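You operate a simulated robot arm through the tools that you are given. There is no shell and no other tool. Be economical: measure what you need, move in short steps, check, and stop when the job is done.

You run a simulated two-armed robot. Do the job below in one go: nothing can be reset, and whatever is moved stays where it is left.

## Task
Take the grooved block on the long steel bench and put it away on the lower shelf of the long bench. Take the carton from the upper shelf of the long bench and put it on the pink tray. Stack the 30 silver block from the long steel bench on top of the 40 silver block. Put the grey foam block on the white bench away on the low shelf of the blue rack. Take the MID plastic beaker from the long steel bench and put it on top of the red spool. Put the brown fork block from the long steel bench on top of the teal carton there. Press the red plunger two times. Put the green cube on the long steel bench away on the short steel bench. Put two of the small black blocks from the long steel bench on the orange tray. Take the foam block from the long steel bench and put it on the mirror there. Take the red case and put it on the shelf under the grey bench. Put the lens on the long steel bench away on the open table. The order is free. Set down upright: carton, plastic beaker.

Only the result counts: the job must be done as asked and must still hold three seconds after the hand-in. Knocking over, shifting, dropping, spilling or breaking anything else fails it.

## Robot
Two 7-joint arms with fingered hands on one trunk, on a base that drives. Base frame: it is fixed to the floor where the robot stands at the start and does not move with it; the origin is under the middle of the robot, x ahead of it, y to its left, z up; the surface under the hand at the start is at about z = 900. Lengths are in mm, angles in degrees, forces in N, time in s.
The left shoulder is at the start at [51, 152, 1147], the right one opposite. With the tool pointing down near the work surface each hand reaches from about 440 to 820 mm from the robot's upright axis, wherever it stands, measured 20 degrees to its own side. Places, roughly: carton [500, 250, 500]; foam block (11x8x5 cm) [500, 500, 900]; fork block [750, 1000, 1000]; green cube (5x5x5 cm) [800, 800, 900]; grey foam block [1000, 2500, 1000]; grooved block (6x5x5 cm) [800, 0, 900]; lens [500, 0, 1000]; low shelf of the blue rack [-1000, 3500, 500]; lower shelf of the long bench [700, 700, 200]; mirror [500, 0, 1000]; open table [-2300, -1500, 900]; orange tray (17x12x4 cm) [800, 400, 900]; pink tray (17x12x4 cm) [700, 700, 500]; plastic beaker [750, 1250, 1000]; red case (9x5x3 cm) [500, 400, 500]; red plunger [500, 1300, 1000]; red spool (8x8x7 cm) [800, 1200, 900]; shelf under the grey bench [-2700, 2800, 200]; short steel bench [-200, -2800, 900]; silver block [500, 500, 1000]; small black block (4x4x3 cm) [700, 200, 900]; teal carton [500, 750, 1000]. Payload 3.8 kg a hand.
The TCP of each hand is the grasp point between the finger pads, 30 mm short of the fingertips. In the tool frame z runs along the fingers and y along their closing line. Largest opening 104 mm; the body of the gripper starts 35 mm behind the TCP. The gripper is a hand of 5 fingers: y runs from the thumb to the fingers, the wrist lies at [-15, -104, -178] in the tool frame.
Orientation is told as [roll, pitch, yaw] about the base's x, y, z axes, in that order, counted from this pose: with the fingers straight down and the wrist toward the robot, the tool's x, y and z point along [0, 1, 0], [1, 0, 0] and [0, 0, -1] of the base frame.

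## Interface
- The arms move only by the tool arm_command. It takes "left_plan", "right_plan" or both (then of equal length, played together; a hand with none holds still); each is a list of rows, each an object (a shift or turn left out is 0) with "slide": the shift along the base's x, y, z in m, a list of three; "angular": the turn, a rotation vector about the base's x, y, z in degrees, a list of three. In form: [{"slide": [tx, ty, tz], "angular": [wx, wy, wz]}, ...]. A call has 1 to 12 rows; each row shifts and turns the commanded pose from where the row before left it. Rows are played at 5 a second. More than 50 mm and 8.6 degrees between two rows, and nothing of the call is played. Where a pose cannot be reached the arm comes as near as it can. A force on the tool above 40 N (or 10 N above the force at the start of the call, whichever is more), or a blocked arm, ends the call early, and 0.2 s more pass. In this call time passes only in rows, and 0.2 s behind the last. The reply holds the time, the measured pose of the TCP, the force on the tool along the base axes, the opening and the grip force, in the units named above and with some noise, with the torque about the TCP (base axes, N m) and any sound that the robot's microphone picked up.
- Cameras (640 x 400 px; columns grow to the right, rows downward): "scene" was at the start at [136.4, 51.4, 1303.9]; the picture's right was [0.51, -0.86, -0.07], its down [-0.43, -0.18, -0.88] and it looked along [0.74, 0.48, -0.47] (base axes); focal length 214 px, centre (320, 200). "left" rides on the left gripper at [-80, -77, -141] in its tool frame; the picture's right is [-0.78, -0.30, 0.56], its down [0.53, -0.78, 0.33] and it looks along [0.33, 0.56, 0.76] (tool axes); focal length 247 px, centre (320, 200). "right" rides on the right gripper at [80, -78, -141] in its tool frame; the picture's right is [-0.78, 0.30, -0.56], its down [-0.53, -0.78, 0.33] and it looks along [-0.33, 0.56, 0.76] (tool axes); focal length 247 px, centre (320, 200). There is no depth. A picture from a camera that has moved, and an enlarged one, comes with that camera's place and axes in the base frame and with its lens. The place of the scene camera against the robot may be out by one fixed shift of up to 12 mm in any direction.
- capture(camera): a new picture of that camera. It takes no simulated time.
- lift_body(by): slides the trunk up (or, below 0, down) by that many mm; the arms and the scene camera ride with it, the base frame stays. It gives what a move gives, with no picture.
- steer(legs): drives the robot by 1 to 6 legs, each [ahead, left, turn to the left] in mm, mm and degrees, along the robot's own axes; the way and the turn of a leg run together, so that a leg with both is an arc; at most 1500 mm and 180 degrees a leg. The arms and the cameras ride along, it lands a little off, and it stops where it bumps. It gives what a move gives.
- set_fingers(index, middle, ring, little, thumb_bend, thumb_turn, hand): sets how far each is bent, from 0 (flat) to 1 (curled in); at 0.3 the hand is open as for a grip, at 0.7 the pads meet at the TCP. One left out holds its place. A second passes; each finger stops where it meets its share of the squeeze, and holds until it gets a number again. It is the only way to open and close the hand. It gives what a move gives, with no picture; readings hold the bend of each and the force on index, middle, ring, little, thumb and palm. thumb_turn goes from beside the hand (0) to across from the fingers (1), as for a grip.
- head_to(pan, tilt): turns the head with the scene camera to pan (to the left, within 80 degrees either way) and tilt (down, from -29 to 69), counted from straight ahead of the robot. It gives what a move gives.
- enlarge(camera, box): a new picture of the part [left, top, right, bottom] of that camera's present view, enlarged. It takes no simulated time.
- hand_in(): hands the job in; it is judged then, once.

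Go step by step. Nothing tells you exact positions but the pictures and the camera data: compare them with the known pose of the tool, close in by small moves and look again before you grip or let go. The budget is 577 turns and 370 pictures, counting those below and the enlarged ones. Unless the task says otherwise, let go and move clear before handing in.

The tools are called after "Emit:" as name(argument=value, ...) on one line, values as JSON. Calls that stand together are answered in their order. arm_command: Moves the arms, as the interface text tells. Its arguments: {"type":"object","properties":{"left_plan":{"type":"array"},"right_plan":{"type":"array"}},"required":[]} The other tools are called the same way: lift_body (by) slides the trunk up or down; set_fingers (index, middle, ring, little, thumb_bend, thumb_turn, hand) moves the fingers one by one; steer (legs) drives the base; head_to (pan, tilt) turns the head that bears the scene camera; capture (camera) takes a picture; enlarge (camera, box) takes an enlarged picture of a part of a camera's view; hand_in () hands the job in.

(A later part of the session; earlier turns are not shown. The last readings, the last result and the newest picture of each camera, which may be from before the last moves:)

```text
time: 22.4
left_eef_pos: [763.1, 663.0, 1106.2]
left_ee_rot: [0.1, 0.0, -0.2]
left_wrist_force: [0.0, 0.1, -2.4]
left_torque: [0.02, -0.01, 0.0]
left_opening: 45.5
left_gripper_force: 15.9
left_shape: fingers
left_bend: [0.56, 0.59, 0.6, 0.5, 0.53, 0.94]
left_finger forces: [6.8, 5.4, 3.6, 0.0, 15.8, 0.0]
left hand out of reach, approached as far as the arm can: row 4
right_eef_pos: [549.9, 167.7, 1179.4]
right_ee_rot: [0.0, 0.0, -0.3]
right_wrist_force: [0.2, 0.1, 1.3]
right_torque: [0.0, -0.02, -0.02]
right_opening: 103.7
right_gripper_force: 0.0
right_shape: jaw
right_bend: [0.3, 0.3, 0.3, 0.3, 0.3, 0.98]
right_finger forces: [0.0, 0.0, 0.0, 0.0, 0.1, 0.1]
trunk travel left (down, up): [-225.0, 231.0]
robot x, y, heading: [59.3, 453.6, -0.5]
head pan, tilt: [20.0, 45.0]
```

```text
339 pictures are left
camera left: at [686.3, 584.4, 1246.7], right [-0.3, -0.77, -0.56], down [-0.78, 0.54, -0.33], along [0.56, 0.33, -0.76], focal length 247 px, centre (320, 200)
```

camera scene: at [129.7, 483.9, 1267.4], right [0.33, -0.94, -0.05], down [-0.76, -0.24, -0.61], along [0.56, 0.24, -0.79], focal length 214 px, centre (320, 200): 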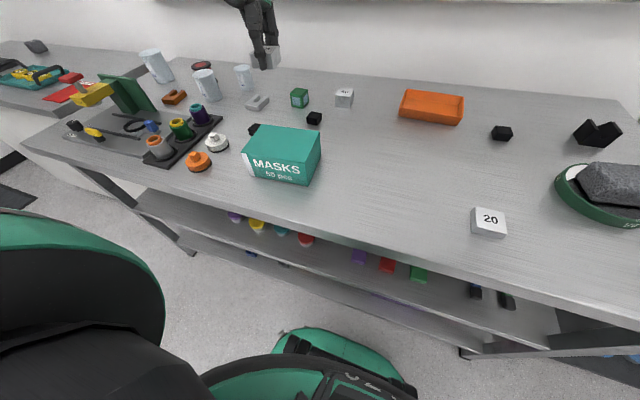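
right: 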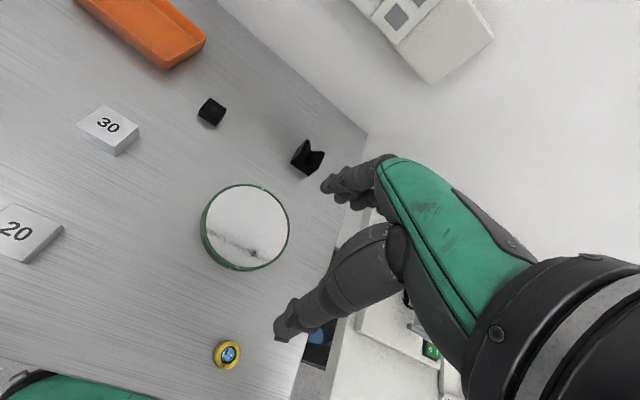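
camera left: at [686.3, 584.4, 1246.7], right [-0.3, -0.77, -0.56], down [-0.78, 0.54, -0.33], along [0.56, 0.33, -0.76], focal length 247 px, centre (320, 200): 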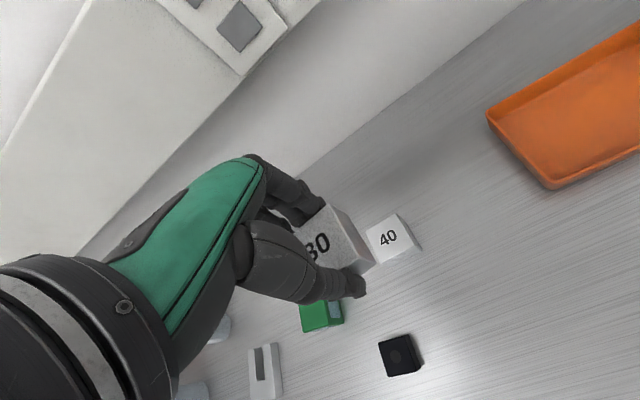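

Emit:
arm_command(left_plan=[{"slide": [0, 0, -0.049]}, {"slide": [0, 0, -0.045]}, {"slide": [0.017, -0.007, 0]}, {"slide": [0.017, -0.007, 0]}])

Emit:
capture(camera="left")

Emit:
enlarge(camera="scene", box=[280, 50, 440, 150])

```text
time: 23.4
left_eef_pos: [771.0, 661.6, 1013.4]
left_ee_rot: [0.1, 0.0, -0.2]
left_wrist_force: [-0.1, -0.5, -2.4]
left_torque: [0.01, 0.03, 0.02]
left_opening: 45.1
left_gripper_force: 15.8
left_shape: fingers
left_bend: [0.56, 0.59, 0.6, 0.5, 0.53, 0.95]
left_finger forces: [6.6, 5.3, 3.6, 0.0, 15.7, 0.0]
left hand out of reach, approached as far as the arm can: row 3, 4
right_eef_pos: [550.6, 168.2, 1180.3]
right_ee_rot: [0.0, 0.1, -0.1]
right_wrist_force: [-0.1, -0.8, 0.2]
right_torque: [0.0, 0.01, -0.07]
right_opening: 103.6
right_gripper_force: 0.0
right_shape: jaw
right_bend: [0.3, 0.3, 0.3, 0.3, 0.3, 0.98]
right_finger forces: [0.0, 0.0, 0.1, 0.0, 0.1, 0.0]
trunk travel left (down, up): [-225.0, 231.0]
robot x, y, heading: [59.3, 452.2, -0.1]
head pan, tilt: [20.0, 45.0]
```

```text
338 pictures are left
camera left: at [694.5, 581.6, 1153.4], right [-0.3, -0.77, -0.56], down [-0.77, 0.54, -0.33], along [0.56, 0.33, -0.76], focal length 247 px, centre (320, 200)
```

left: 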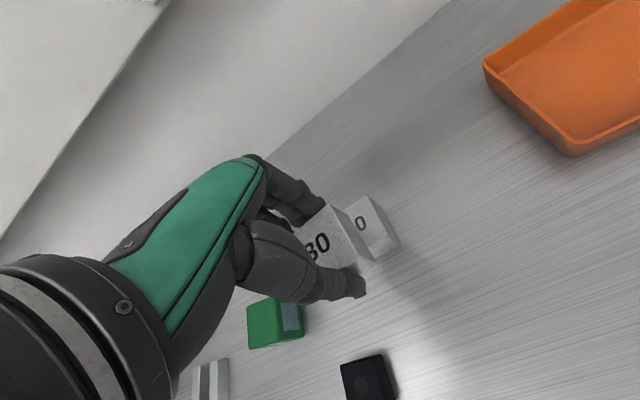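

```text
4.00 times, centred on (360, 100) of scene
camera zoom: at [189.4, 484.4, 1267.4], right [0.33, -0.94, -0.05], down [-0.76, -0.24, -0.61], along [0.56, 0.24, -0.79], focal length 858 px, centre (160, 600)
```

zoom: 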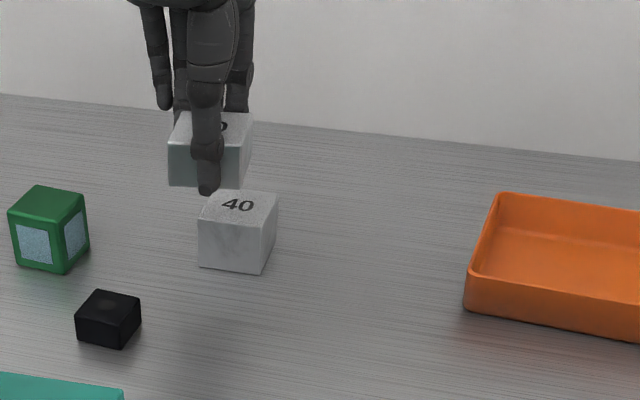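

Emit:
steer(legs=[[45, 0, 0]])

```text
time: 24.2
left_eef_pos: [785.4, 660.0, 1011.3]
left_ee_rot: [0.0, 0.1, -0.3]
left_wrist_force: [1.6, -0.9, -2.4]
left_torque: [-0.01, 0.02, 0.01]
left_opening: 45.2
left_gripper_force: 15.9
left_shape: fingers
left_bend: [0.56, 0.59, 0.6, 0.5, 0.53, 0.94]
left_finger forces: [6.9, 5.3, 3.7, 0.1, 15.7, 0.1]
right_eef_pos: [564.9, 169.9, 1178.8]
right_ee_rot: [0.1, 0.2, -0.3]
right_wrist_force: [0.6, -0.1, -0.4]
right_torque: [0.02, 0.01, -0.02]
right_opening: 103.6
right_gripper_force: 0.1
right_shape: jaw
right_bend: [0.3, 0.3, 0.3, 0.3, 0.3, 0.98]
right_finger forces: [0.0, 0.0, 0.0, 0.0, 0.1, 0.0]
trunk travel left (down, up): [-225.0, 231.0]
robot x, y, heading: [73.1, 450.8, -0.4]
head pan, tilt: [20.0, 45.0]
stopped in leg 1: the robot was blocked; the commanded pose is now the measured one
```

Emit:
arm_command(left_plan=[{"slide": [0, -0.005, -0.011]}, {"slide": [0.008, -0.006, -0.006]}, {"slide": [0.004, 0, 0]}])

Emit:
capture(camera="left")

Emit:
enlarge(camera="scene", box=[280, 50, 440, 150])

```text
time: 25.0
left_eef_pos: [780.8, 656.6, 998.9]
left_ee_rot: [-0.1, -0.2, -0.3]
left_wrist_force: [-0.5, 0.5, -1.0]
left_torque: [-0.05, 0.01, 0.02]
left_opening: 45.4
left_gripper_force: 15.5
left_shape: fingers
left_bend: [0.56, 0.59, 0.6, 0.5, 0.53, 0.94]
left_finger forces: [6.8, 5.3, 3.6, 0.1, 15.7, 0.0]
left hand out of reach, approached as far as the arm can: row 2, 3
right_eef_pos: [561.3, 167.0, 1181.2]
right_ee_rot: [0.1, -0.1, -0.3]
right_wrist_force: [-0.2, -0.4, -0.2]
right_torque: [0.01, -0.01, 0.04]
right_opening: 103.8
right_gripper_force: 0.0
right_shape: jaw
right_bend: [0.3, 0.3, 0.3, 0.3, 0.3, 0.98]
right_finger forces: [0.1, 0.0, 0.0, 0.0, 0.1, 0.0]
trunk travel left (down, up): [-225.0, 231.0]
robot x, y, heading: [73.1, 454.5, -0.5]
head pan, tilt: [20.0, 45.0]
```

```text
336 pictures are left
camera left: at [703.1, 577.0, 1138.5], right [-0.3, -0.78, -0.56], down [-0.77, 0.54, -0.34], along [0.56, 0.33, -0.76], focal length 247 px, centre (320, 200)
```

left: 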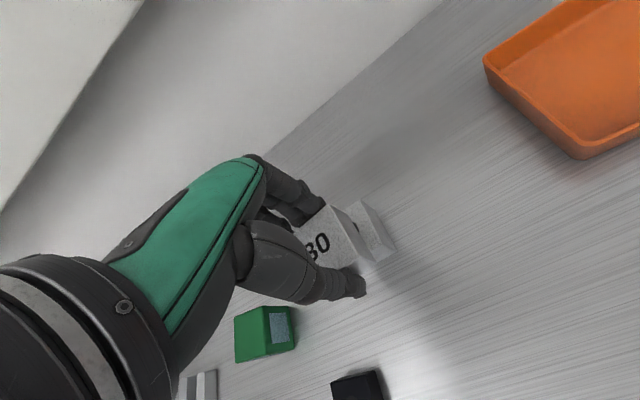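

```text
4.00 times, centred on (360, 100) of scene
camera zoom: at [200.9, 484.0, 1267.4], right [0.33, -0.94, -0.05], down [-0.76, -0.24, -0.61], along [0.56, 0.24, -0.79], focal length 858 px, centre (160, 600)
```

zoom: 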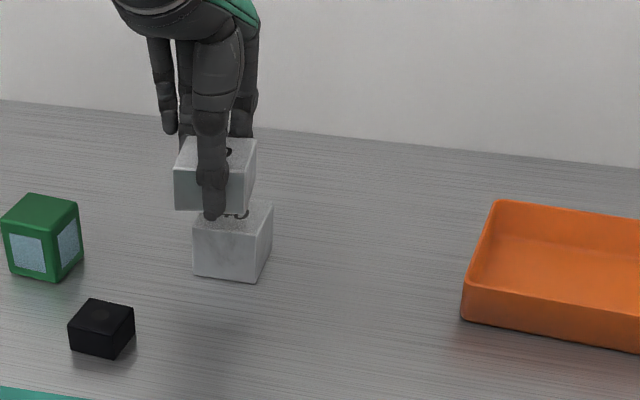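

Emit:
lift_body(by=100)

Emit:
arm_command(left_plan=[{"slide": [0, 0, -0.045]}, {"slide": [0, 0, -0.049]}, {"slide": [0.008, -0.004, 0]}, {"slide": [0.008, -0.003, 0]}])

```text
time: 26.4
left_eef_pos: [763.7, 656.3, 1164.5]
left_ee_rot: [-0.1, -5.5, -0.3]
left_wrist_force: [0.5, -0.1, -2.0]
left_torque: [0.01, 0.01, 0.0]
left_opening: 45.4
left_gripper_force: 15.6
left_shape: fingers
left_bend: [0.56, 0.59, 0.6, 0.5, 0.53, 0.95]
left_finger forces: [6.6, 5.3, 3.6, 0.0, 15.6, 0.0]
right_eef_pos: [563.0, 166.4, 1280.4]
right_ee_rot: [0.0, 0.1, -0.3]
right_wrist_force: [-0.1, 0.8, -0.2]
right_torque: [0.0, 0.03, -0.01]
right_opening: 103.7
right_gripper_force: 0.0
right_shape: jaw
right_bend: [0.3, 0.3, 0.3, 0.3, 0.3, 0.98]
right_finger forces: [0.1, 0.1, 0.0, 0.1, 0.1, 0.0]
trunk travel left (down, up): [-325.0, 131.0]
robot x, y, heading: [72.4, 455.1, -0.2]
head pan, tilt: [20.0, 45.0]
```

```text
time: 27.4
left_eef_pos: [754.1, 662.0, 1077.6]
left_ee_rot: [-0.1, -5.6, -0.4]
left_wrist_force: [-0.2, 0.9, -2.2]
left_torque: [-0.01, 0.0, 0.0]
left_opening: 45.2
left_gripper_force: 16.3
left_shape: fingers
left_bend: [0.56, 0.59, 0.6, 0.5, 0.53, 0.94]
left_finger forces: [6.8, 5.3, 3.6, 0.0, 15.7, 0.1]
left hand out of reach, approached as far as the arm can: row 1, 2, 3, 4
right_eef_pos: [562.3, 168.2, 1280.4]
right_ee_rot: [-0.1, 0.0, -0.3]
right_wrist_force: [0.3, -0.3, -0.1]
right_torque: [0.01, -0.01, -0.04]
right_opening: 103.7
right_gripper_force: 0.0
right_shape: jaw
right_bend: [0.3, 0.3, 0.3, 0.3, 0.3, 0.98]
right_finger forces: [0.0, 0.0, 0.0, 0.1, 0.0, 0.1]
trunk travel left (down, up): [-325.0, 131.0]
robot x, y, heading: [75.7, 450.6, -0.6]
head pan, tilt: [20.0, 45.0]
```

Arm is near its limit and tilted. Retract and level the hand, then approach again from lower relative height.

Emit:
arm_command(left_plan=[{"slide": [-0.04, 0, 0]}, {"slide": [-0.04, 0, 0], "angular": [0, 5.6, 0]}, {"slide": [-0.02, 0, 0]}])

Emit:
arm_command(left_plan=[{"slide": [0.0, 0, -0.04]}, {"slide": [0.0, 0, -0.04]}])

```text
time: 28.2
left_eef_pos: [655.6, 660.5, 1077.9]
left_ee_rot: [-0.1, 0.1, -0.4]
left_wrist_force: [-0.3, 0.2, -2.5]
left_torque: [0.02, -0.04, 0.01]
left_opening: 44.8
left_gripper_force: 16.0
left_shape: fingers
left_bend: [0.56, 0.59, 0.63, 0.5, 0.54, 0.95]
left_finger forces: [6.8, 5.8, 5.0, 0.0, 14.6, 0.0]
right_eef_pos: [563.2, 167.2, 1280.2]
right_ee_rot: [-0.1, 0.0, -0.2]
right_wrist_force: [-0.4, 0.1, 0.2]
right_torque: [0.02, 0.03, -0.04]
right_opening: 103.6
right_gripper_force: 0.0
right_shape: jaw
right_bend: [0.3, 0.3, 0.3, 0.3, 0.3, 0.98]
right_finger forces: [0.0, 0.1, 0.0, 0.0, 0.0, 0.0]
trunk travel left (down, up): [-325.0, 131.0]
robot x, y, heading: [70.1, 453.0, -0.3]
head pan, tilt: [20.0, 45.0]
```

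```text
time: 28.8
left_eef_pos: [655.4, 659.7, 997.3]
left_ee_rot: [-0.1, 0.2, -0.3]
left_wrist_force: [0.0, 0.0, -2.5]
left_torque: [0.02, -0.01, 0.0]
left_opening: 45.0
left_gripper_force: 15.5
left_shape: fingers
left_bend: [0.56, 0.59, 0.63, 0.5, 0.54, 0.95]
left_finger forces: [6.8, 5.8, 4.8, 0.1, 14.5, 0.0]
right_eef_pos: [563.4, 168.4, 1279.5]
right_ee_rot: [0.0, -0.1, -0.3]
right_wrist_force: [0.0, -0.2, 0.0]
right_torque: [-0.01, 0.0, 0.04]
right_opening: 103.7
right_gripper_force: 0.2
right_shape: jaw
right_bend: [0.3, 0.3, 0.3, 0.3, 0.3, 0.98]
right_finger forces: [0.0, 0.1, 0.0, 0.1, 0.1, 0.0]
trunk travel left (down, up): [-325.0, 131.0]
robot x, y, heading: [70.1, 457.4, -0.3]
head pan, tilt: [20.0, 45.0]
```

Emit:
arm_command(left_plan=[{"slide": [0.045, -0.003, 0]}, {"slide": [0.045, -0.003, 0]}, {"slide": [0.03, -0.002, 0]}, {"slide": [0.02, -0.002, 0]}])

Emit:
capture(camera="left")

Emit:
enlarge(camera="scene", box=[240, 70, 440, 200])

```text
time: 29.8
left_eef_pos: [733.8, 681.2, 1028.2]
left_ee_rot: [0.0, 0.1, -0.4]
left_wrist_force: [-1.0, 0.6, -2.0]
left_torque: [-0.02, -0.01, 0.02]
left_opening: 45.0
left_gripper_force: 15.9
left_shape: fingers
left_bend: [0.56, 0.59, 0.63, 0.5, 0.54, 0.95]
left_finger forces: [6.6, 5.7, 4.6, 0.0, 14.1, 0.0]
left hand out of reach, approached as far as the arm can: row 2, 3, 4
right_eef_pos: [563.1, 168.2, 1280.0]
right_ee_rot: [0.0, 0.0, -0.3]
right_wrist_force: [0.2, -0.2, -0.1]
right_torque: [-0.02, 0.01, -0.03]
right_opening: 103.6
right_gripper_force: 0.0
right_shape: jaw
right_bend: [0.3, 0.3, 0.3, 0.3, 0.3, 0.98]
right_finger forces: [0.0, 0.1, 0.0, 0.0, 0.0, 0.0]
trunk travel left (down, up): [-325.0, 131.0]
robot x, y, heading: [75.5, 454.0, -0.7]
head pan, tilt: [20.0, 45.0]
```

```text
334 pictures are left
camera left: at [656.5, 601.0, 1168.6], right [-0.3, -0.78, -0.55], down [-0.77, 0.54, -0.33], along [0.56, 0.33, -0.76], focal length 247 px, centre (320, 200)
```

left: 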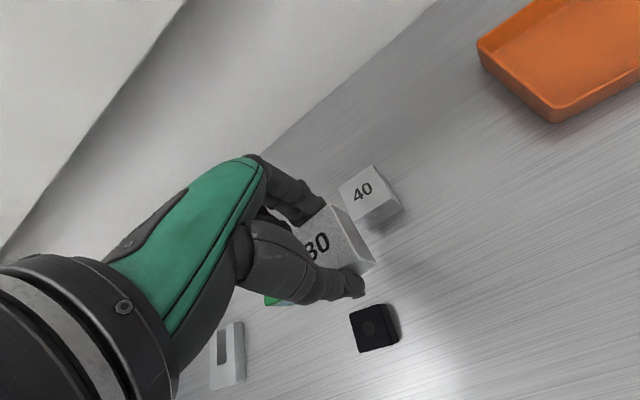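

```text
3.08 times, centred on (340, 135) of scene
camera zoom: at [162.3, 483.8, 1380.3], right [0.34, -0.94, -0.02], down [-0.7, -0.24, -0.67], along [0.63, 0.24, -0.74], focal length 660 px, centre (258, 400)
```

zoom: 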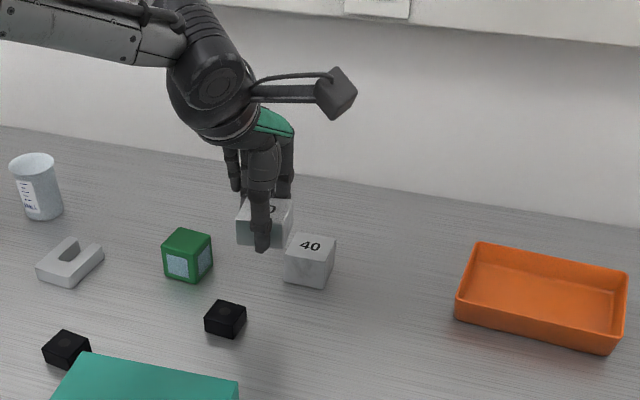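

Reach is limited across the body; lower trunk again and turn the base right 30° so the target lies more to the left side.

Emit:
arm_command(left_plan=[{"slide": [-0.02, 0, 0.04]}, {"slide": [-0.02, 0, 0.045]}, {"slide": [-0.02, 0, 0.03]}])

Emit:
lift_body(by=-100)

Emit:
steer(legs=[[-10, 0, 0], [0, 0, -30]])

```text
time: 30.6
left_eef_pos: [670.2, 678.6, 1142.3]
left_ee_rot: [-0.1, 0.1, -0.4]
left_wrist_force: [0.4, -0.4, -1.9]
left_torque: [-0.01, -0.03, 0.03]
left_opening: 44.8
left_gripper_force: 15.3
left_shape: fingers
left_bend: [0.56, 0.59, 0.63, 0.5, 0.54, 0.95]
left_finger forces: [6.6, 5.6, 4.3, 0.0, 13.9, 0.0]
right_eef_pos: [561.9, 167.7, 1280.9]
right_ee_rot: [-0.1, -0.1, -0.3]
right_wrist_force: [0.0, -0.3, -0.5]
right_torque: [0.0, 0.02, 0.01]
right_opening: 104.0
right_gripper_force: 0.0
right_shape: jaw
right_bend: [0.3, 0.3, 0.3, 0.3, 0.3, 0.98]
right_finger forces: [0.0, 0.0, 0.0, 0.0, 0.1, 0.0]
trunk travel left (down, up): [-325.0, 131.0]
robot x, y, heading: [76.2, 451.5, -0.5]
head pan, tilt: [20.0, 45.0]
```

```text
time: 31.9
left_eef_pos: [670.1, 680.3, 1043.3]
left_ee_rot: [-0.1, 0.1, -0.3]
left_wrist_force: [0.2, 0.1, -1.8]
left_torque: [-0.03, -0.01, 0.01]
left_opening: 45.0
left_gripper_force: 15.2
left_shape: fingers
left_bend: [0.56, 0.59, 0.63, 0.5, 0.54, 0.95]
left_finger forces: [6.5, 5.6, 4.1, 0.0, 13.9, 0.1]
right_eef_pos: [562.4, 167.7, 1181.3]
right_ee_rot: [0.0, 0.0, -0.3]
right_wrist_force: [-0.6, 0.0, 0.0]
right_torque: [-0.01, -0.03, -0.01]
right_opening: 103.5
right_gripper_force: 0.0
right_shape: jaw
right_bend: [0.3, 0.3, 0.3, 0.3, 0.3, 0.98]
right_finger forces: [0.0, 0.1, 0.1, 0.0, 0.0, 0.0]
trunk travel left (down, up): [-225.0, 231.0]
robot x, y, heading: [74.2, 454.6, -0.3]
head pan, tilt: [20.0, 45.0]
```

```text
time: 34.1
left_eef_pos: [695.3, 353.3, 1041.6]
left_ee_rot: [-0.1, 0.1, -30.1]
left_wrist_force: [0.2, -0.1, -1.8]
left_torque: [0.01, -0.01, 0.02]
left_opening: 44.8
left_gripper_force: 15.3
left_shape: fingers
left_bend: [0.56, 0.59, 0.63, 0.5, 0.54, 0.95]
left_finger forces: [6.4, 5.5, 4.2, 0.0, 13.6, 0.0]
right_eef_pos: [346.0, -37.9, 1180.4]
right_ee_rot: [0.0, -0.1, -30.1]
right_wrist_force: [-0.8, -1.0, -1.0]
right_torque: [0.01, -0.03, 0.0]
right_opening: 103.4
right_gripper_force: 0.0
right_shape: jaw
right_bend: [0.3, 0.3, 0.3, 0.3, 0.3, 0.98]
right_finger forces: [0.0, 0.1, 0.0, 0.0, 0.1, 0.1]
trunk travel left (down, up): [-225.0, 231.0]
robot x, y, heading: [62.5, 451.6, -30.1]
head pan, tilt: [20.0, 45.0]
```

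Emit:
arm_command(left_plan=[{"slide": [0.006, 0.043, 0.003], "angular": [0, 0, 4.3]}, {"slide": [0.006, 0.043, 0.003], "angular": [0, 0, 4.3]}, {"slide": [0.006, 0.043, 0], "angular": [0, 0, 4.3]}, {"slide": [0.006, 0.043, 0], "angular": [0, 0, 4.3]}, {"slide": [0.006, 0.043, 0], "angular": [0, 0, 4.3]}, {"slide": [0.006, 0.043, 0], "angular": [0, 0, 4.3]}, {"slide": [0.006, 0.038, 0], "angular": [0, 0, 4.3]}])

Emit:
arm_command(left_plan=[{"slide": [0.02, 0, -0.01]}, {"slide": [0.02, 0, -0.015]}, {"slide": [0.02, 0, -0.01]}])

Emit:
capture(camera="left")

```text
time: 35.7
left_eef_pos: [738.8, 649.6, 1046.8]
left_ee_rot: [-0.1, 0.2, 0.1]
left_wrist_force: [-0.3, 0.7, -2.2]
left_torque: [-0.05, 0.01, -0.01]
left_opening: 44.6
left_gripper_force: 14.8
left_shape: fingers
left_bend: [0.56, 0.59, 0.63, 0.5, 0.54, 0.95]
left_finger forces: [6.3, 5.3, 4.8, 0.0, 13.3, 0.1]
right_eef_pos: [347.8, -36.8, 1180.9]
right_ee_rot: [-0.1, 0.0, -29.9]
right_wrist_force: [-0.5, 1.1, -1.1]
right_torque: [-0.03, 0.03, 0.01]
right_opening: 103.5
right_gripper_force: 0.0
right_shape: jaw
right_bend: [0.3, 0.3, 0.3, 0.3, 0.3, 0.98]
right_finger forces: [0.0, 0.0, 0.0, 0.0, 0.0, 0.0]
trunk travel left (down, up): [-225.0, 231.0]
robot x, y, heading: [67.1, 451.7, -30.1]
head pan, tilt: [20.0, 45.0]
```

```text
time: 36.5
left_eef_pos: [799.2, 649.4, 1013.0]
left_ee_rot: [-0.1, 0.2, 0.0]
left_wrist_force: [-0.4, 0.3, -2.6]
left_torque: [0.02, 0.02, 0.0]
left_opening: 44.5
left_gripper_force: 14.9
left_shape: fingers
left_bend: [0.56, 0.59, 0.63, 0.5, 0.54, 0.95]
left_finger forces: [6.3, 5.4, 4.5, 0.1, 13.2, 0.0]
right_eef_pos: [346.2, -37.8, 1179.4]
right_ee_rot: [0.1, 0.0, -29.9]
right_wrist_force: [0.4, 0.3, 0.7]
right_torque: [0.0, 0.0, -0.05]
right_opening: 103.7
right_gripper_force: 0.0
right_shape: jaw
right_bend: [0.3, 0.3, 0.3, 0.3, 0.3, 0.98]
right_finger forces: [0.1, 0.1, 0.1, 0.1, 0.0, 0.0]
trunk travel left (down, up): [-225.0, 231.0]
robot x, y, heading: [59.7, 454.6, -30.1]
head pan, tilt: [20.0, 45.0]
```

```text
332 pictures are left
camera left: at [723.3, 568.1, 1153.0], right [-0.3, -0.78, -0.56], down [-0.78, 0.53, -0.33], along [0.55, 0.33, -0.76], focal length 247 px, centre (320, 200)
```

left: 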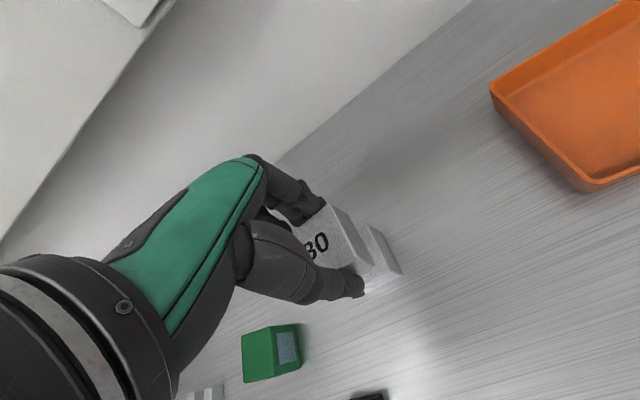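

Emit:
enlarge(camera="left", box=[270, 170, 430, 310])

Emit:
capture(camera="scene")

```text
2.86 times, centred on (350, 240) of left
camera zoom: at [723.3, 568.1, 1153.0], right [-0.3, -0.78, -0.56], down [-0.78, 0.53, -0.33], along [0.55, 0.33, -0.76], focal length 706 px, centre (234, 86)
```

zoom: 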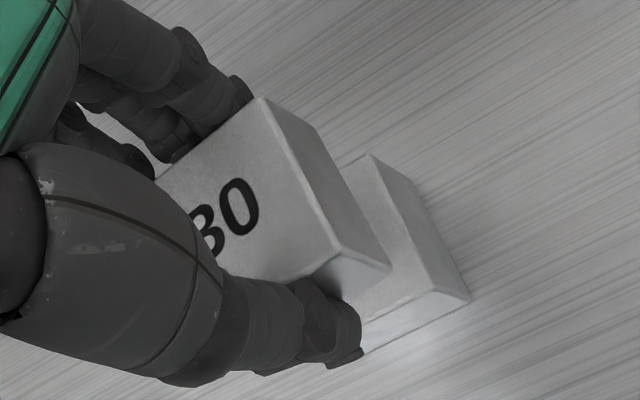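

```text
330 pictures are left
camera scene: at [186.9, 412.6, 1267.3], right [-0.18, -0.98, -0.05], down [-0.78, 0.17, -0.61], along [0.6, -0.07, -0.79], focal length 214 px, centre (320, 200)
```

scene: 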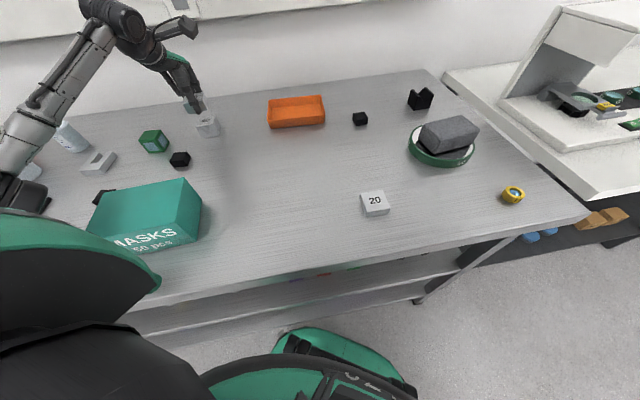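

Alignment good. Lower onto the 40 block.

Emit:
arm_command(left_plan=[{"slide": [0, 0.001, -0.02]}, {"slide": [0, 0, -0.012]}, {"slide": [0, 0, -0.003]}, {"slide": [0, 0, -0.003]}, {"slide": [0, 0, -0.002]}])

Emit:
enlarge(camera="scene", box=[150, 70, 270, 160])

```text
time: 37.7
left_eef_pos: [796.6, 650.2, 975.7]
left_ee_rot: [-0.2, -0.2, 0.0]
left_wrist_force: [1.4, -0.2, 6.0]
left_torque: [0.13, -0.24, 0.04]
left_opening: 44.4
left_gripper_force: 18.1
left_shape: fingers
left_bend: [0.56, 0.59, 0.63, 0.5, 0.54, 0.95]
left_finger forces: [6.2, 10.2, 5.4, 0.1, 14.1, 0.0]
right_eef_pos: [345.8, -38.3, 1181.3]
right_ee_rot: [0.0, -0.1, -30.0]
right_wrist_force: [-0.8, 0.2, 0.0]
right_torque: [-0.04, 0.02, 0.05]
right_opening: 103.7
right_gripper_force: 0.1
right_shape: jaw
right_bend: [0.3, 0.3, 0.3, 0.3, 0.3, 0.98]
right_finger forces: [0.0, 0.1, 0.0, 0.0, 0.1, 0.1]
trunk travel left (down, up): [-225.0, 231.0]
robot x, y, heading: [59.7, 457.9, -30.0]
head pan, tilt: [20.0, 45.0]
```

```text
4.44 times, centred on (210, 115) of scene
camera zoom: at [185.0, 412.8, 1267.7], right [-0.18, -0.98, -0.05], down [-0.78, 0.17, -0.61], along [0.6, -0.07, -0.79], focal length 953 px, centre (809, 578)
```

zoom: 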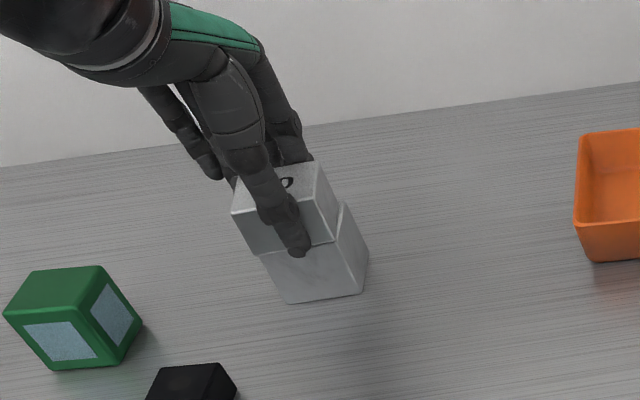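

Emit:
set_fingers(hand="left", index=0.3, middle=0.3, ring=0.3, little=0.3, thumb_bend=0.3)

Emit:
arm_command(left_plan=[{"slide": [0, 0, 0.03]}, {"slide": [0, 0, 0.045]}, {"slide": [-0.03, 0, 0.02]}, {"slide": [-0.04, 0, 0]}])

Emit:
capture(camera="left")

```text
time: 38.7
left_eef_pos: [797.4, 649.9, 972.8]
left_ee_rot: [-0.1, 0.0, -0.1]
left_wrist_force: [0.3, -0.3, 0.9]
left_torque: [0.03, -0.02, 0.0]
left_opening: 102.5
left_gripper_force: 0.2
left_shape: fingers
left_bend: [0.3, 0.3, 0.3, 0.3, 0.3, 0.97]
left_finger forces: [0.1, 0.0, 0.0, 0.1, 0.1, 0.0]
right_eef_pos: [345.6, -38.8, 1180.9]
right_ee_rot: [0.1, 0.0, -30.1]
right_wrist_force: [-0.5, 0.9, 0.0]
right_torque: [-0.02, -0.01, -0.04]
right_opening: 103.7
right_gripper_force: 0.1
right_shape: jaw
right_bend: [0.3, 0.3, 0.3, 0.3, 0.3, 0.98]
right_finger forces: [0.1, 0.0, 0.1, 0.1, 0.0, 0.0]
trunk travel left (down, up): [-225.0, 231.0]
robot x, y, heading: [61.4, 454.3, -30.3]
head pan, tilt: [20.0, 45.0]
```

```text
time: 39.7
left_eef_pos: [723.6, 651.7, 1069.1]
left_ee_rot: [0.0, 0.1, 0.0]
left_wrist_force: [0.3, -0.1, 0.5]
left_torque: [-0.01, -0.01, -0.01]
left_opening: 102.9
left_gripper_force: 0.0
left_shape: fingers
left_bend: [0.3, 0.3, 0.3, 0.3, 0.3, 0.97]
left_finger forces: [0.0, 0.0, 0.0, 0.0, 0.1, 0.1]
right_eef_pos: [344.3, -36.2, 1180.2]
right_ee_rot: [0.0, -0.1, -30.0]
right_wrist_force: [0.2, -0.1, -0.6]
right_torque: [0.0, -0.03, 0.01]
right_opening: 103.7
right_gripper_force: 0.0
right_shape: jaw
right_bend: [0.3, 0.3, 0.3, 0.3, 0.3, 0.98]
right_finger forces: [0.0, 0.0, 0.0, 0.1, 0.0, 0.0]
trunk travel left (down, up): [-225.0, 231.0]
robot x, y, heading: [62.2, 455.3, -30.2]
head pan, tilt: [20.0, 45.0]
```

```text
328 pictures are left
camera left: at [648.5, 572.1, 1208.5], right [-0.3, -0.78, -0.55], down [-0.78, 0.53, -0.33], along [0.55, 0.33, -0.76], focal length 247 px, centre (320, 200)
```

left: 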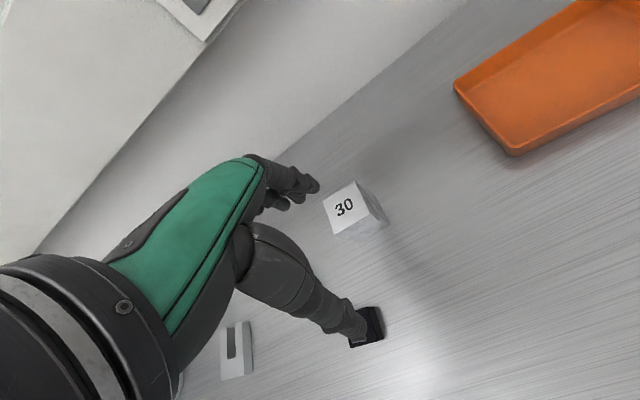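

Stack done. Now pick black block 2 at about (674,709).

Emit:
arm_command(left_plan=[{"slide": [-0.025, 0.028, 0]}, {"slide": [-0.025, 0.029, 0]}, {"slide": [0, 0, -0.045]}, {"slide": [0, 0, -0.04]}])

Emit:
capture(camera="left")

Emit:
enlarge(camera="scene", box=[50, 70, 290, 220])

```text
time: 40.9
left_eef_pos: [685.4, 707.6, 1011.0]
left_ee_rot: [3.0, -2.5, -0.4]
left_wrist_force: [-0.3, 0.3, -0.4]
left_torque: [0.0, -0.02, -0.04]
left_opening: 102.8
left_gripper_force: 0.0
left_shape: fingers
left_bend: [0.3, 0.3, 0.3, 0.3, 0.3, 0.97]
left_finger forces: [0.0, 0.0, 0.0, 0.0, 0.1, 0.1]
right_eef_pos: [344.9, -44.8, 1176.8]
right_ee_rot: [0.3, 0.2, -30.4]
right_wrist_force: [-0.1, 0.5, 0.3]
right_torque: [0.03, -0.02, -0.02]
right_opening: 103.9
right_gripper_force: 0.1
right_shape: jaw
right_bend: [0.3, 0.3, 0.3, 0.3, 0.3, 0.98]
right_finger forces: [0.0, 0.0, 0.1, 0.1, 0.0, 0.1]
trunk travel left (down, up): [-225.0, 231.0]
robot x, y, heading: [66.9, 457.5, -30.4]
head pan, tilt: [20.0, 45.0]
stopped in row 4 (left hand): the arm was blocked; the commanded pose is now the measured one
```

```text
327 pictures are left
camera left: at [602.8, 620.8, 1142.7], right [-0.27, -0.74, -0.61], down [-0.76, 0.56, -0.34], along [0.59, 0.37, -0.72], focal length 247 px, centre (320, 200)
```

left: 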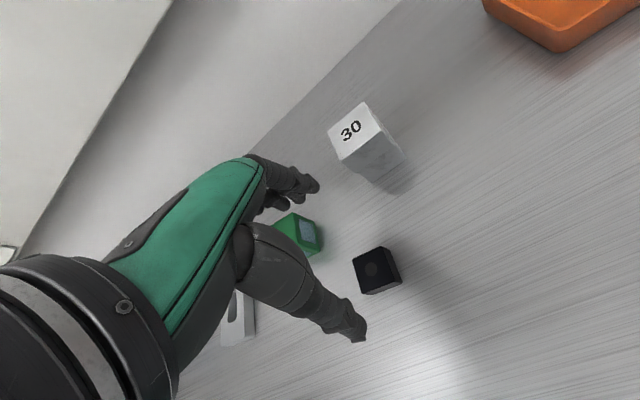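

```text
2.67 times, centred on (170, 145) of scene
camera zoom: at [187.5, 405.9, 1266.6], right [-0.18, -0.98, -0.06], down [-0.77, 0.18, -0.61], along [0.61, -0.07, -0.79], focal length 572 px, centre (720, 347)
```

zoom: 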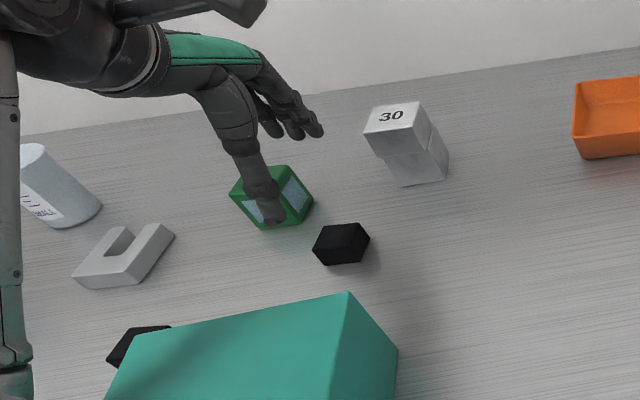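

Emit:
head_to(pan=60, tilt=40)

Emit:
capture(camera="scene")

```text
time: 42.0
left_eef_pos: [686.1, 707.8, 1009.0]
left_ee_rot: [3.1, -2.2, -0.3]
left_wrist_force: [-0.6, -0.1, 0.3]
left_torque: [0.01, 0.02, -0.01]
left_opening: 103.3
left_gripper_force: 0.1
left_shape: fingers
left_bend: [0.3, 0.3, 0.3, 0.3, 0.3, 0.97]
left_finger forces: [0.0, 0.0, 0.0, 0.0, 0.0, 0.0]
right_eef_pos: [347.6, -44.6, 1177.3]
right_ee_rot: [0.4, 0.1, -30.2]
right_wrist_force: [0.6, 0.3, -0.3]
right_torque: [-0.03, 0.01, 0.0]
right_opening: 103.7
right_gripper_force: 0.0
right_shape: jaw
right_bend: [0.3, 0.3, 0.3, 0.3, 0.3, 0.98]
right_finger forces: [0.0, 0.1, 0.0, 0.0, 0.0, 0.1]
trunk travel left (down, up): [-225.0, 231.0]
robot x, y, heading: [66.5, 456.0, -30.1]
head pan, tilt: [60.0, 40.0]
```

```text
325 pictures are left
camera scene: at [184.6, 461.3, 1279.6], right [0.49, -0.86, -0.13], down [-0.65, -0.26, -0.71], along [0.58, 0.43, -0.69], focal length 214 px, centre (320, 200)
```

scene: 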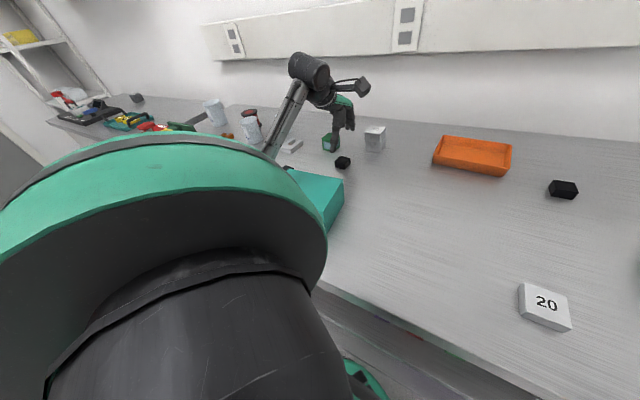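

Elbow may be hanging near carton/fixture. Raise the trunk to clear it, then look.

Emit:
lift_body(by=120)

Emit:
head_to(pan=80, tilt=30)

Emit:
capture(camera="scene")

```text
time: 43.5
left_eef_pos: [685.5, 713.5, 1122.0]
left_ee_rot: [2.1, -1.8, -0.2]
left_wrist_force: [0.0, 1.0, -0.4]
left_torque: [0.02, -0.01, 0.01]
left_opening: 102.7
left_gripper_force: 0.1
left_shape: fingers
left_bend: [0.3, 0.3, 0.3, 0.3, 0.3, 0.97]
left_finger forces: [0.0, 0.0, 0.0, 0.0, 0.0, 0.0]
right_eef_pos: [348.0, -35.8, 1300.3]
right_ee_rot: [0.0, 0.0, -30.2]
right_wrist_force: [-0.1, 0.1, 0.8]
right_torque: [0.0, 0.01, 0.0]
right_opening: 103.7
right_gripper_force: 0.0
right_shape: jaw
right_bend: [0.3, 0.3, 0.3, 0.3, 0.3, 0.98]
right_finger forces: [0.0, 0.0, 0.0, 0.0, 0.0, 0.1]
trunk travel left (down, up): [-345.0, 111.0]
robot x, y, heading: [66.6, 453.8, -30.0]
head pan, tilt: [60.0, 40.0]
```

```text
time: 44.3
left_eef_pos: [684.6, 714.3, 1123.1]
left_ee_rot: [2.1, -1.8, -0.2]
left_wrist_force: [-0.4, -0.1, -0.5]
left_torque: [-0.01, -0.01, -0.01]
left_opening: 102.6
left_gripper_force: 0.0
left_shape: fingers
left_bend: [0.3, 0.3, 0.3, 0.3, 0.3, 0.97]
left_finger forces: [0.0, 0.0, 0.1, 0.1, 0.1, 0.0]
right_eef_pos: [347.8, -35.8, 1299.1]
right_ee_rot: [0.0, 0.0, -30.2]
right_wrist_force: [0.0, 0.1, -0.4]
right_torque: [-0.01, -0.01, -0.02]
right_opening: 103.8
right_gripper_force: 0.1
right_shape: jaw
right_bend: [0.3, 0.3, 0.3, 0.3, 0.3, 0.98]
right_finger forces: [0.0, 0.0, 0.1, 0.0, 0.0, 0.1]
trunk travel left (down, up): [-345.0, 111.0]
robot x, y, heading: [66.8, 454.9, -30.3]
head pan, tilt: [80.0, 30.0]
```

```text
324 pictures are left
camera scene: at [129.8, 520.3, 1426.7], right [0.76, -0.65, -0.03], down [-0.35, -0.37, -0.86], along [0.54, 0.67, -0.51], focal length 214 px, centre (320, 200)
```

scene: 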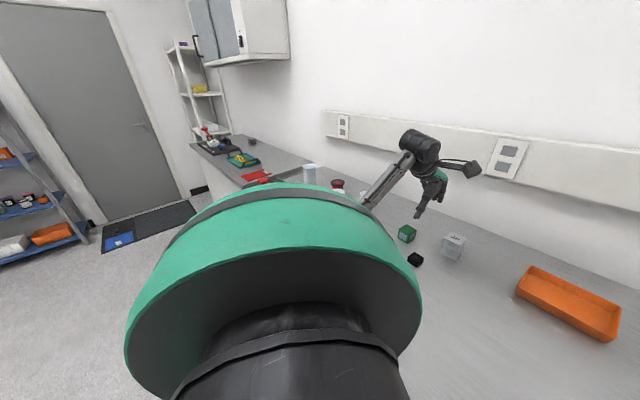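

Emit:
steer(legs=[[-70, -40, 30]])

Emit:
head_to(pan=30, tilt=40)

Emit:
capture(camera="scene")

```text
time: 46.2
left_eef_pos: [395.2, 971.1, 1122.2]
left_ee_rot: [2.1, -1.8, 29.9]
left_wrist_force: [-1.2, -0.4, -0.1]
left_torque: [0.02, 0.0, -0.03]
left_opening: 103.0
left_gripper_force: 0.0
left_shape: fingers
left_bend: [0.3, 0.3, 0.3, 0.3, 0.3, 0.97]
left_finger forces: [0.0, 0.1, 0.0, 0.0, 0.0, 0.0]
right_eef_pos: [478.4, 152.0, 1298.9]
right_ee_rot: [0.0, 0.0, -0.1]
right_wrist_force: [0.2, -0.4, 0.6]
right_torque: [0.0, 0.03, 0.03]
right_opening: 103.8
right_gripper_force: 0.0
right_shape: jaw
right_bend: [0.3, 0.3, 0.3, 0.3, 0.3, 0.98]
right_finger forces: [0.1, 0.1, 0.1, 0.0, 0.0, 0.1]
trunk travel left (down, up): [-345.0, 111.0]
robot x, y, heading: [-12.2, 437.9, -0.2]
head pan, tilt: [80.0, 30.0]
```

```text
time: 47.4
left_eef_pos: [394.1, 969.7, 1122.1]
left_ee_rot: [2.1, -1.8, 29.9]
left_wrist_force: [-0.9, -0.4, 0.5]
left_torque: [0.02, 0.0, 0.04]
left_opening: 102.8
left_gripper_force: 0.0
left_shape: fingers
left_bend: [0.3, 0.3, 0.3, 0.3, 0.3, 0.97]
left_finger forces: [0.0, 0.1, 0.1, 0.0, 0.0, 0.0]
right_eef_pos: [478.1, 150.8, 1299.8]
right_ee_rot: [0.0, 0.1, -0.1]
right_wrist_force: [-0.4, 0.9, 0.9]
right_torque: [0.01, 0.01, -0.03]
right_opening: 103.6
right_gripper_force: 0.0
right_shape: jaw
right_bend: [0.3, 0.3, 0.3, 0.3, 0.3, 0.98]
right_finger forces: [0.0, 0.1, 0.0, 0.0, 0.1, 0.1]
trunk travel left (down, up): [-345.0, 111.0]
robot x, y, heading: [-13.8, 438.0, -0.1]
head pan, tilt: [30.0, 40.0]
```

```text
323 pictures are left
camera scene: at [69.1, 481.6, 1409.4], right [0.5, -0.87, -0.02], down [-0.58, -0.32, -0.75], along [0.64, 0.38, -0.67], focal length 214 px, centre (320, 200)
```

scene: 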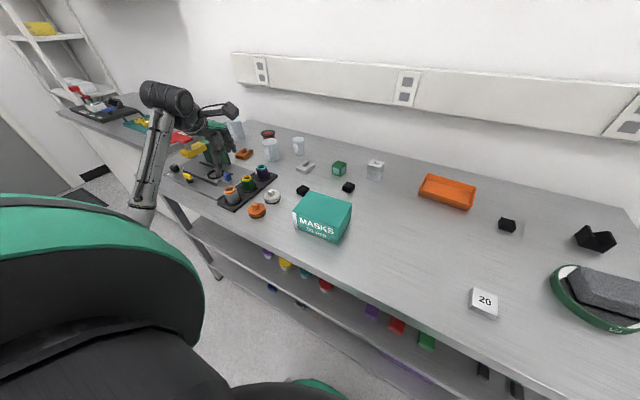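

Emit:
enlarge(camera="scene", box=[150, 100, 410, 260])

```text
2.46 times, centred on (280, 180) of scene
camera zoom: at [69.1, 481.6, 1409.4], right [0.5, -0.87, -0.02], down [-0.58, -0.32, -0.75], along [0.64, 0.38, -0.67], focal length 528 px, centre (418, 249)
```

zoom: 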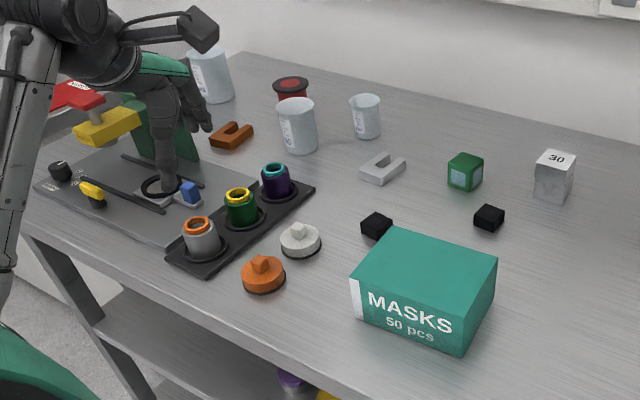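

Carton unmoved. Bring the left hand level over black block 2 (674,709).

Emit:
arm_command(left_plan=[{"slide": [0.031, -0.029, 0], "angular": [-0.2, 0.25, -3.3]}, {"slide": [0.031, -0.029, 0], "angular": [-0.2, 0.25, -3.3]}, {"slide": [0.031, -0.029, 0], "angular": [-0.2, 0.25, -3.3]}, {"slide": [0.031, -0.029, 0], "angular": [-0.2, 0.25, -3.3]}, {"slide": [0.031, -0.029, 0], "angular": [-0.2, 0.25, -3.3]}, {"slide": [0.031, -0.029, 0], "angular": [-0.2, 0.25, -3.3]}, {"slide": [0.031, -0.029, 0], "angular": [-0.2, 0.25, -3.3]}, {"slide": [0.031, -0.029, 0], "angular": [-0.2, 0.25, -3.3]}, {"slide": [0.031, -0.029, 0], "angular": [-0.2, 0.25, -3.3]}])

Emit:
lift_body(by=-100)

Emit:
capture(camera="left")

Emit:
capture(camera="scene")

```text
time: 49.4
left_eef_pos: [672.7, 706.2, 1120.7]
left_ee_rot: [1.1, 0.9, 0.0]
left_wrist_force: [-0.3, 0.3, 0.2]
left_torque: [-0.01, 0.0, 0.01]
left_opening: 103.0
left_gripper_force: 0.1
left_shape: fingers
left_bend: [0.3, 0.3, 0.3, 0.3, 0.3, 0.97]
left_finger forces: [0.1, 0.1, 0.1, 0.0, 0.0, 0.0]
right_eef_pos: [479.3, 151.5, 1299.2]
right_ee_rot: [0.1, 0.0, -0.2]
right_wrist_force: [0.7, -0.1, -0.7]
right_torque: [0.03, 0.04, 0.01]
right_opening: 103.9
right_gripper_force: 0.0
right_shape: jaw
right_bend: [0.3, 0.3, 0.3, 0.3, 0.3, 0.98]
right_finger forces: [0.1, 0.0, 0.1, 0.0, 0.1, 0.1]
trunk travel left (down, up): [-345.0, 111.0]
robot x, y, heading: [-14.0, 432.4, -0.2]
head pan, tilt: [30.0, 40.0]
```

```text
time: 50.7
left_eef_pos: [672.3, 710.0, 1023.7]
left_ee_rot: [1.1, 0.7, 0.3]
left_wrist_force: [-0.7, -0.1, 0.9]
left_torque: [-0.01, 0.01, 0.01]
left_opening: 102.7
left_gripper_force: 0.1
left_shape: fingers
left_bend: [0.3, 0.3, 0.3, 0.3, 0.3, 0.97]
left_finger forces: [0.0, 0.1, 0.1, 0.1, 0.0, 0.0]
right_eef_pos: [478.2, 152.3, 1200.7]
right_ee_rot: [0.0, -0.1, 0.0]
right_wrist_force: [-0.5, 0.3, -0.4]
right_torque: [-0.01, 0.02, 0.0]
right_opening: 103.9
right_gripper_force: 0.1
right_shape: jaw
right_bend: [0.3, 0.3, 0.3, 0.3, 0.3, 0.98]
right_finger forces: [0.0, 0.1, 0.0, 0.1, 0.1, 0.1]
trunk travel left (down, up): [-245.0, 211.0]
robot x, y, heading: [-12.1, 432.3, -0.1]
head pan, tilt: [30.0, 40.0]
```

```text
321 pictures are left
camera left: at [598.8, 626.8, 1162.8], right [-0.3, -0.77, -0.57], down [-0.78, 0.54, -0.31], along [0.55, 0.35, -0.76], focal length 247 px, centre (320, 200)
```

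left: 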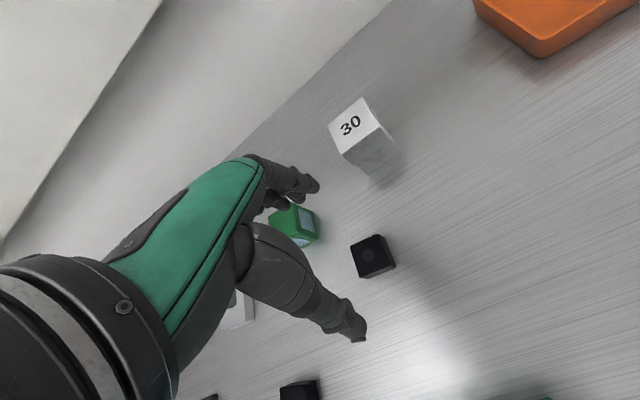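

```text
320 pictures are left
camera scene: at [104.5, 481.4, 1298.5], right [0.49, -0.87, -0.06], down [-0.64, -0.32, -0.69], along [0.58, 0.38, -0.72], focal length 214 px, centre (320, 200)
```

scene: 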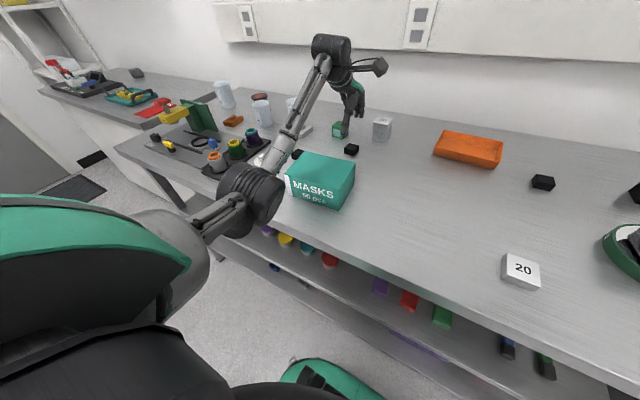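

Emit:
enlarge(camera="left", box=[330, 210, 430, 290])

Emit:
arm_command(left_plan=[{"slide": [0, 0, -0.025], "angular": [-1.1, -0.7, 0]}, {"slide": [0, 0, -0.02]}])

Emit:
enlarge(camera="scene", box=[160, 60, 420, 260])

```text
5.00 times, centred on (380, 250) of left
camera zoom: at [598.8, 626.8, 1162.8], right [-0.3, -0.77, -0.57], down [-0.78, 0.54, -0.31], along [0.55, 0.35, -0.76], focal length 1235 px, centre (20, -50)
```

zoom: 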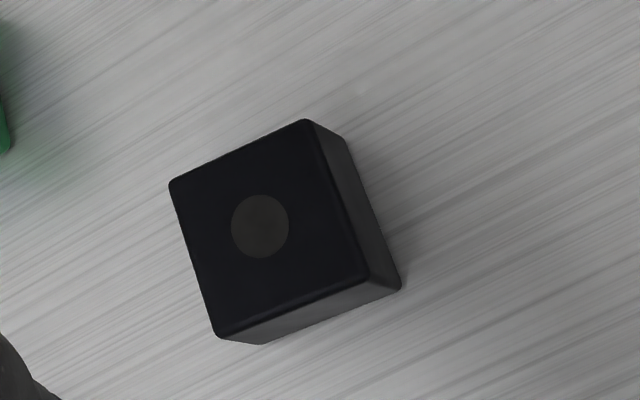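

```text
time: 51.3
left_eef_pos: [673.7, 708.2, 976.5]
left_ee_rot: [0.0, 0.1, 0.2]
left_wrist_force: [-0.2, 0.6, 0.3]
left_torque: [-0.02, 0.01, -0.03]
left_opening: 102.9
left_gripper_force: 0.1
left_shape: fingers
left_bend: [0.3, 0.3, 0.3, 0.3, 0.3, 0.97]
left_finger forces: [0.0, 0.0, 0.0, 0.0, 0.0, 0.0]
right_eef_pos: [478.2, 149.8, 1200.5]
right_ee_rot: [0.0, 0.0, -0.1]
right_wrist_force: [0.0, 0.0, -0.6]
right_torque: [0.03, 0.0, 0.01]
right_opening: 103.7
right_gripper_force: 0.0
right_shape: jaw
right_bend: [0.3, 0.3, 0.3, 0.3, 0.3, 0.98]
right_finger forces: [0.0, 0.0, 0.0, 0.0, 0.0, 0.0]
trunk travel left (down, up): [-245.0, 211.0]
robot x, y, heading: [-10.0, 437.3, -0.1]
head pan, tilt: [30.0, 40.0]
```

```text
2.00 times, centred on (290, 160) of scene
camera zoom: at [104.9, 481.5, 1298.4], right [0.49, -0.87, -0.06], down [-0.64, -0.32, -0.69], along [0.58, 0.38, -0.72], focal length 429 px, centre (380, 280)
```

zoom: 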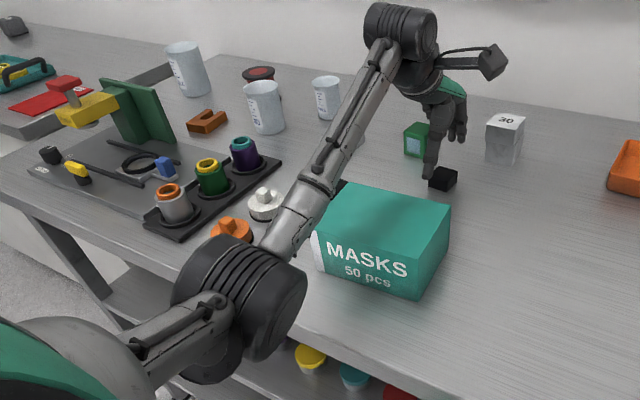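

Emit:
arm_command(left_plan=[{"slide": [0.003, -0.001, -0.02]}, {"slide": [0, 0, -0.02]}, {"slide": [0, 0, -0.004]}])

Emit:
set_fingers(hand="left", index=0.7, middle=0.7, ring=0.5, little=0.4, thumb_bend=0.7)

Emit:
capture(camera="left")

```text
time: 52.1
left_eef_pos: [675.5, 707.7, 934.5]
left_ee_rot: [-0.1, 0.1, 0.1]
left_wrist_force: [0.4, 0.2, 0.2]
left_torque: [0.0, 0.0, 0.01]
left_opening: 103.2
left_gripper_force: 0.0
left_shape: fingers
left_bend: [0.3, 0.3, 0.3, 0.3, 0.3, 0.97]
left_finger forces: [0.0, 0.0, 0.0, 0.1, 0.0, 0.0]
right_eef_pos: [478.4, 150.3, 1200.5]
right_ee_rot: [-0.1, 0.0, -0.1]
right_wrist_force: [0.1, -0.5, 0.2]
right_torque: [0.02, -0.01, 0.0]
right_opening: 103.8
right_gripper_force: 0.0
right_shape: jaw
right_bend: [0.3, 0.3, 0.3, 0.3, 0.3, 0.98]
right_finger forces: [0.0, 0.0, 0.1, 0.0, 0.0, 0.0]
trunk travel left (down, up): [-245.0, 211.0]
robot x, y, heading: [-13.5, 434.8, -0.2]
head pan, tilt: [30.0, 40.0]
```

```text
time: 53.1
left_eef_pos: [675.7, 709.6, 933.6]
left_ee_rot: [-0.1, 0.0, 0.3]
left_wrist_force: [1.1, 1.0, 3.1]
left_torque: [0.05, -0.02, -0.03]
left_opening: 30.9
left_gripper_force: 13.5
left_shape: fingers
left_bend: [0.61, 0.63, 0.5, 0.4, 0.58, 0.96]
left_finger forces: [6.5, 8.5, 0.0, 0.0, 12.0, 0.1]
right_eef_pos: [478.1, 150.8, 1199.1]
right_ee_rot: [-0.1, 0.0, -0.1]
right_wrist_force: [0.6, 0.2, 0.4]
right_torque: [0.01, -0.03, -0.01]
right_opening: 103.7
right_gripper_force: 0.0
right_shape: jaw
right_bend: [0.3, 0.3, 0.3, 0.3, 0.3, 0.98]
right_finger forces: [0.0, 0.0, 0.0, 0.1, 0.0, 0.0]
trunk travel left (down, up): [-245.0, 211.0]
robot x, y, heading: [-11.3, 439.1, 0.2]
head pan, tilt: [30.0, 40.0]
```

```text
317 pictures are left
camera left: at [600.4, 628.5, 1074.6], right [-0.29, -0.78, -0.56], down [-0.78, 0.53, -0.33], along [0.55, 0.33, -0.76], focal length 247 px, centre (320, 200)
```

left: 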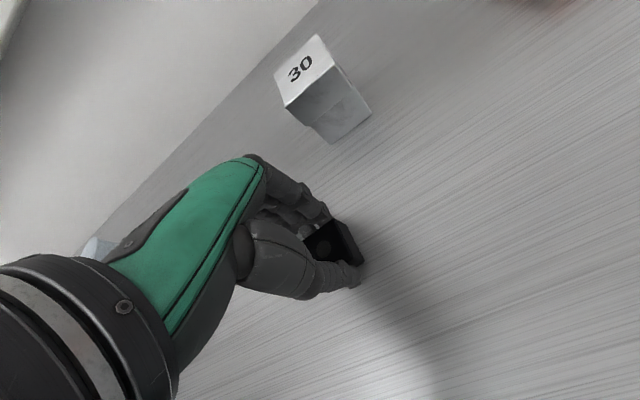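

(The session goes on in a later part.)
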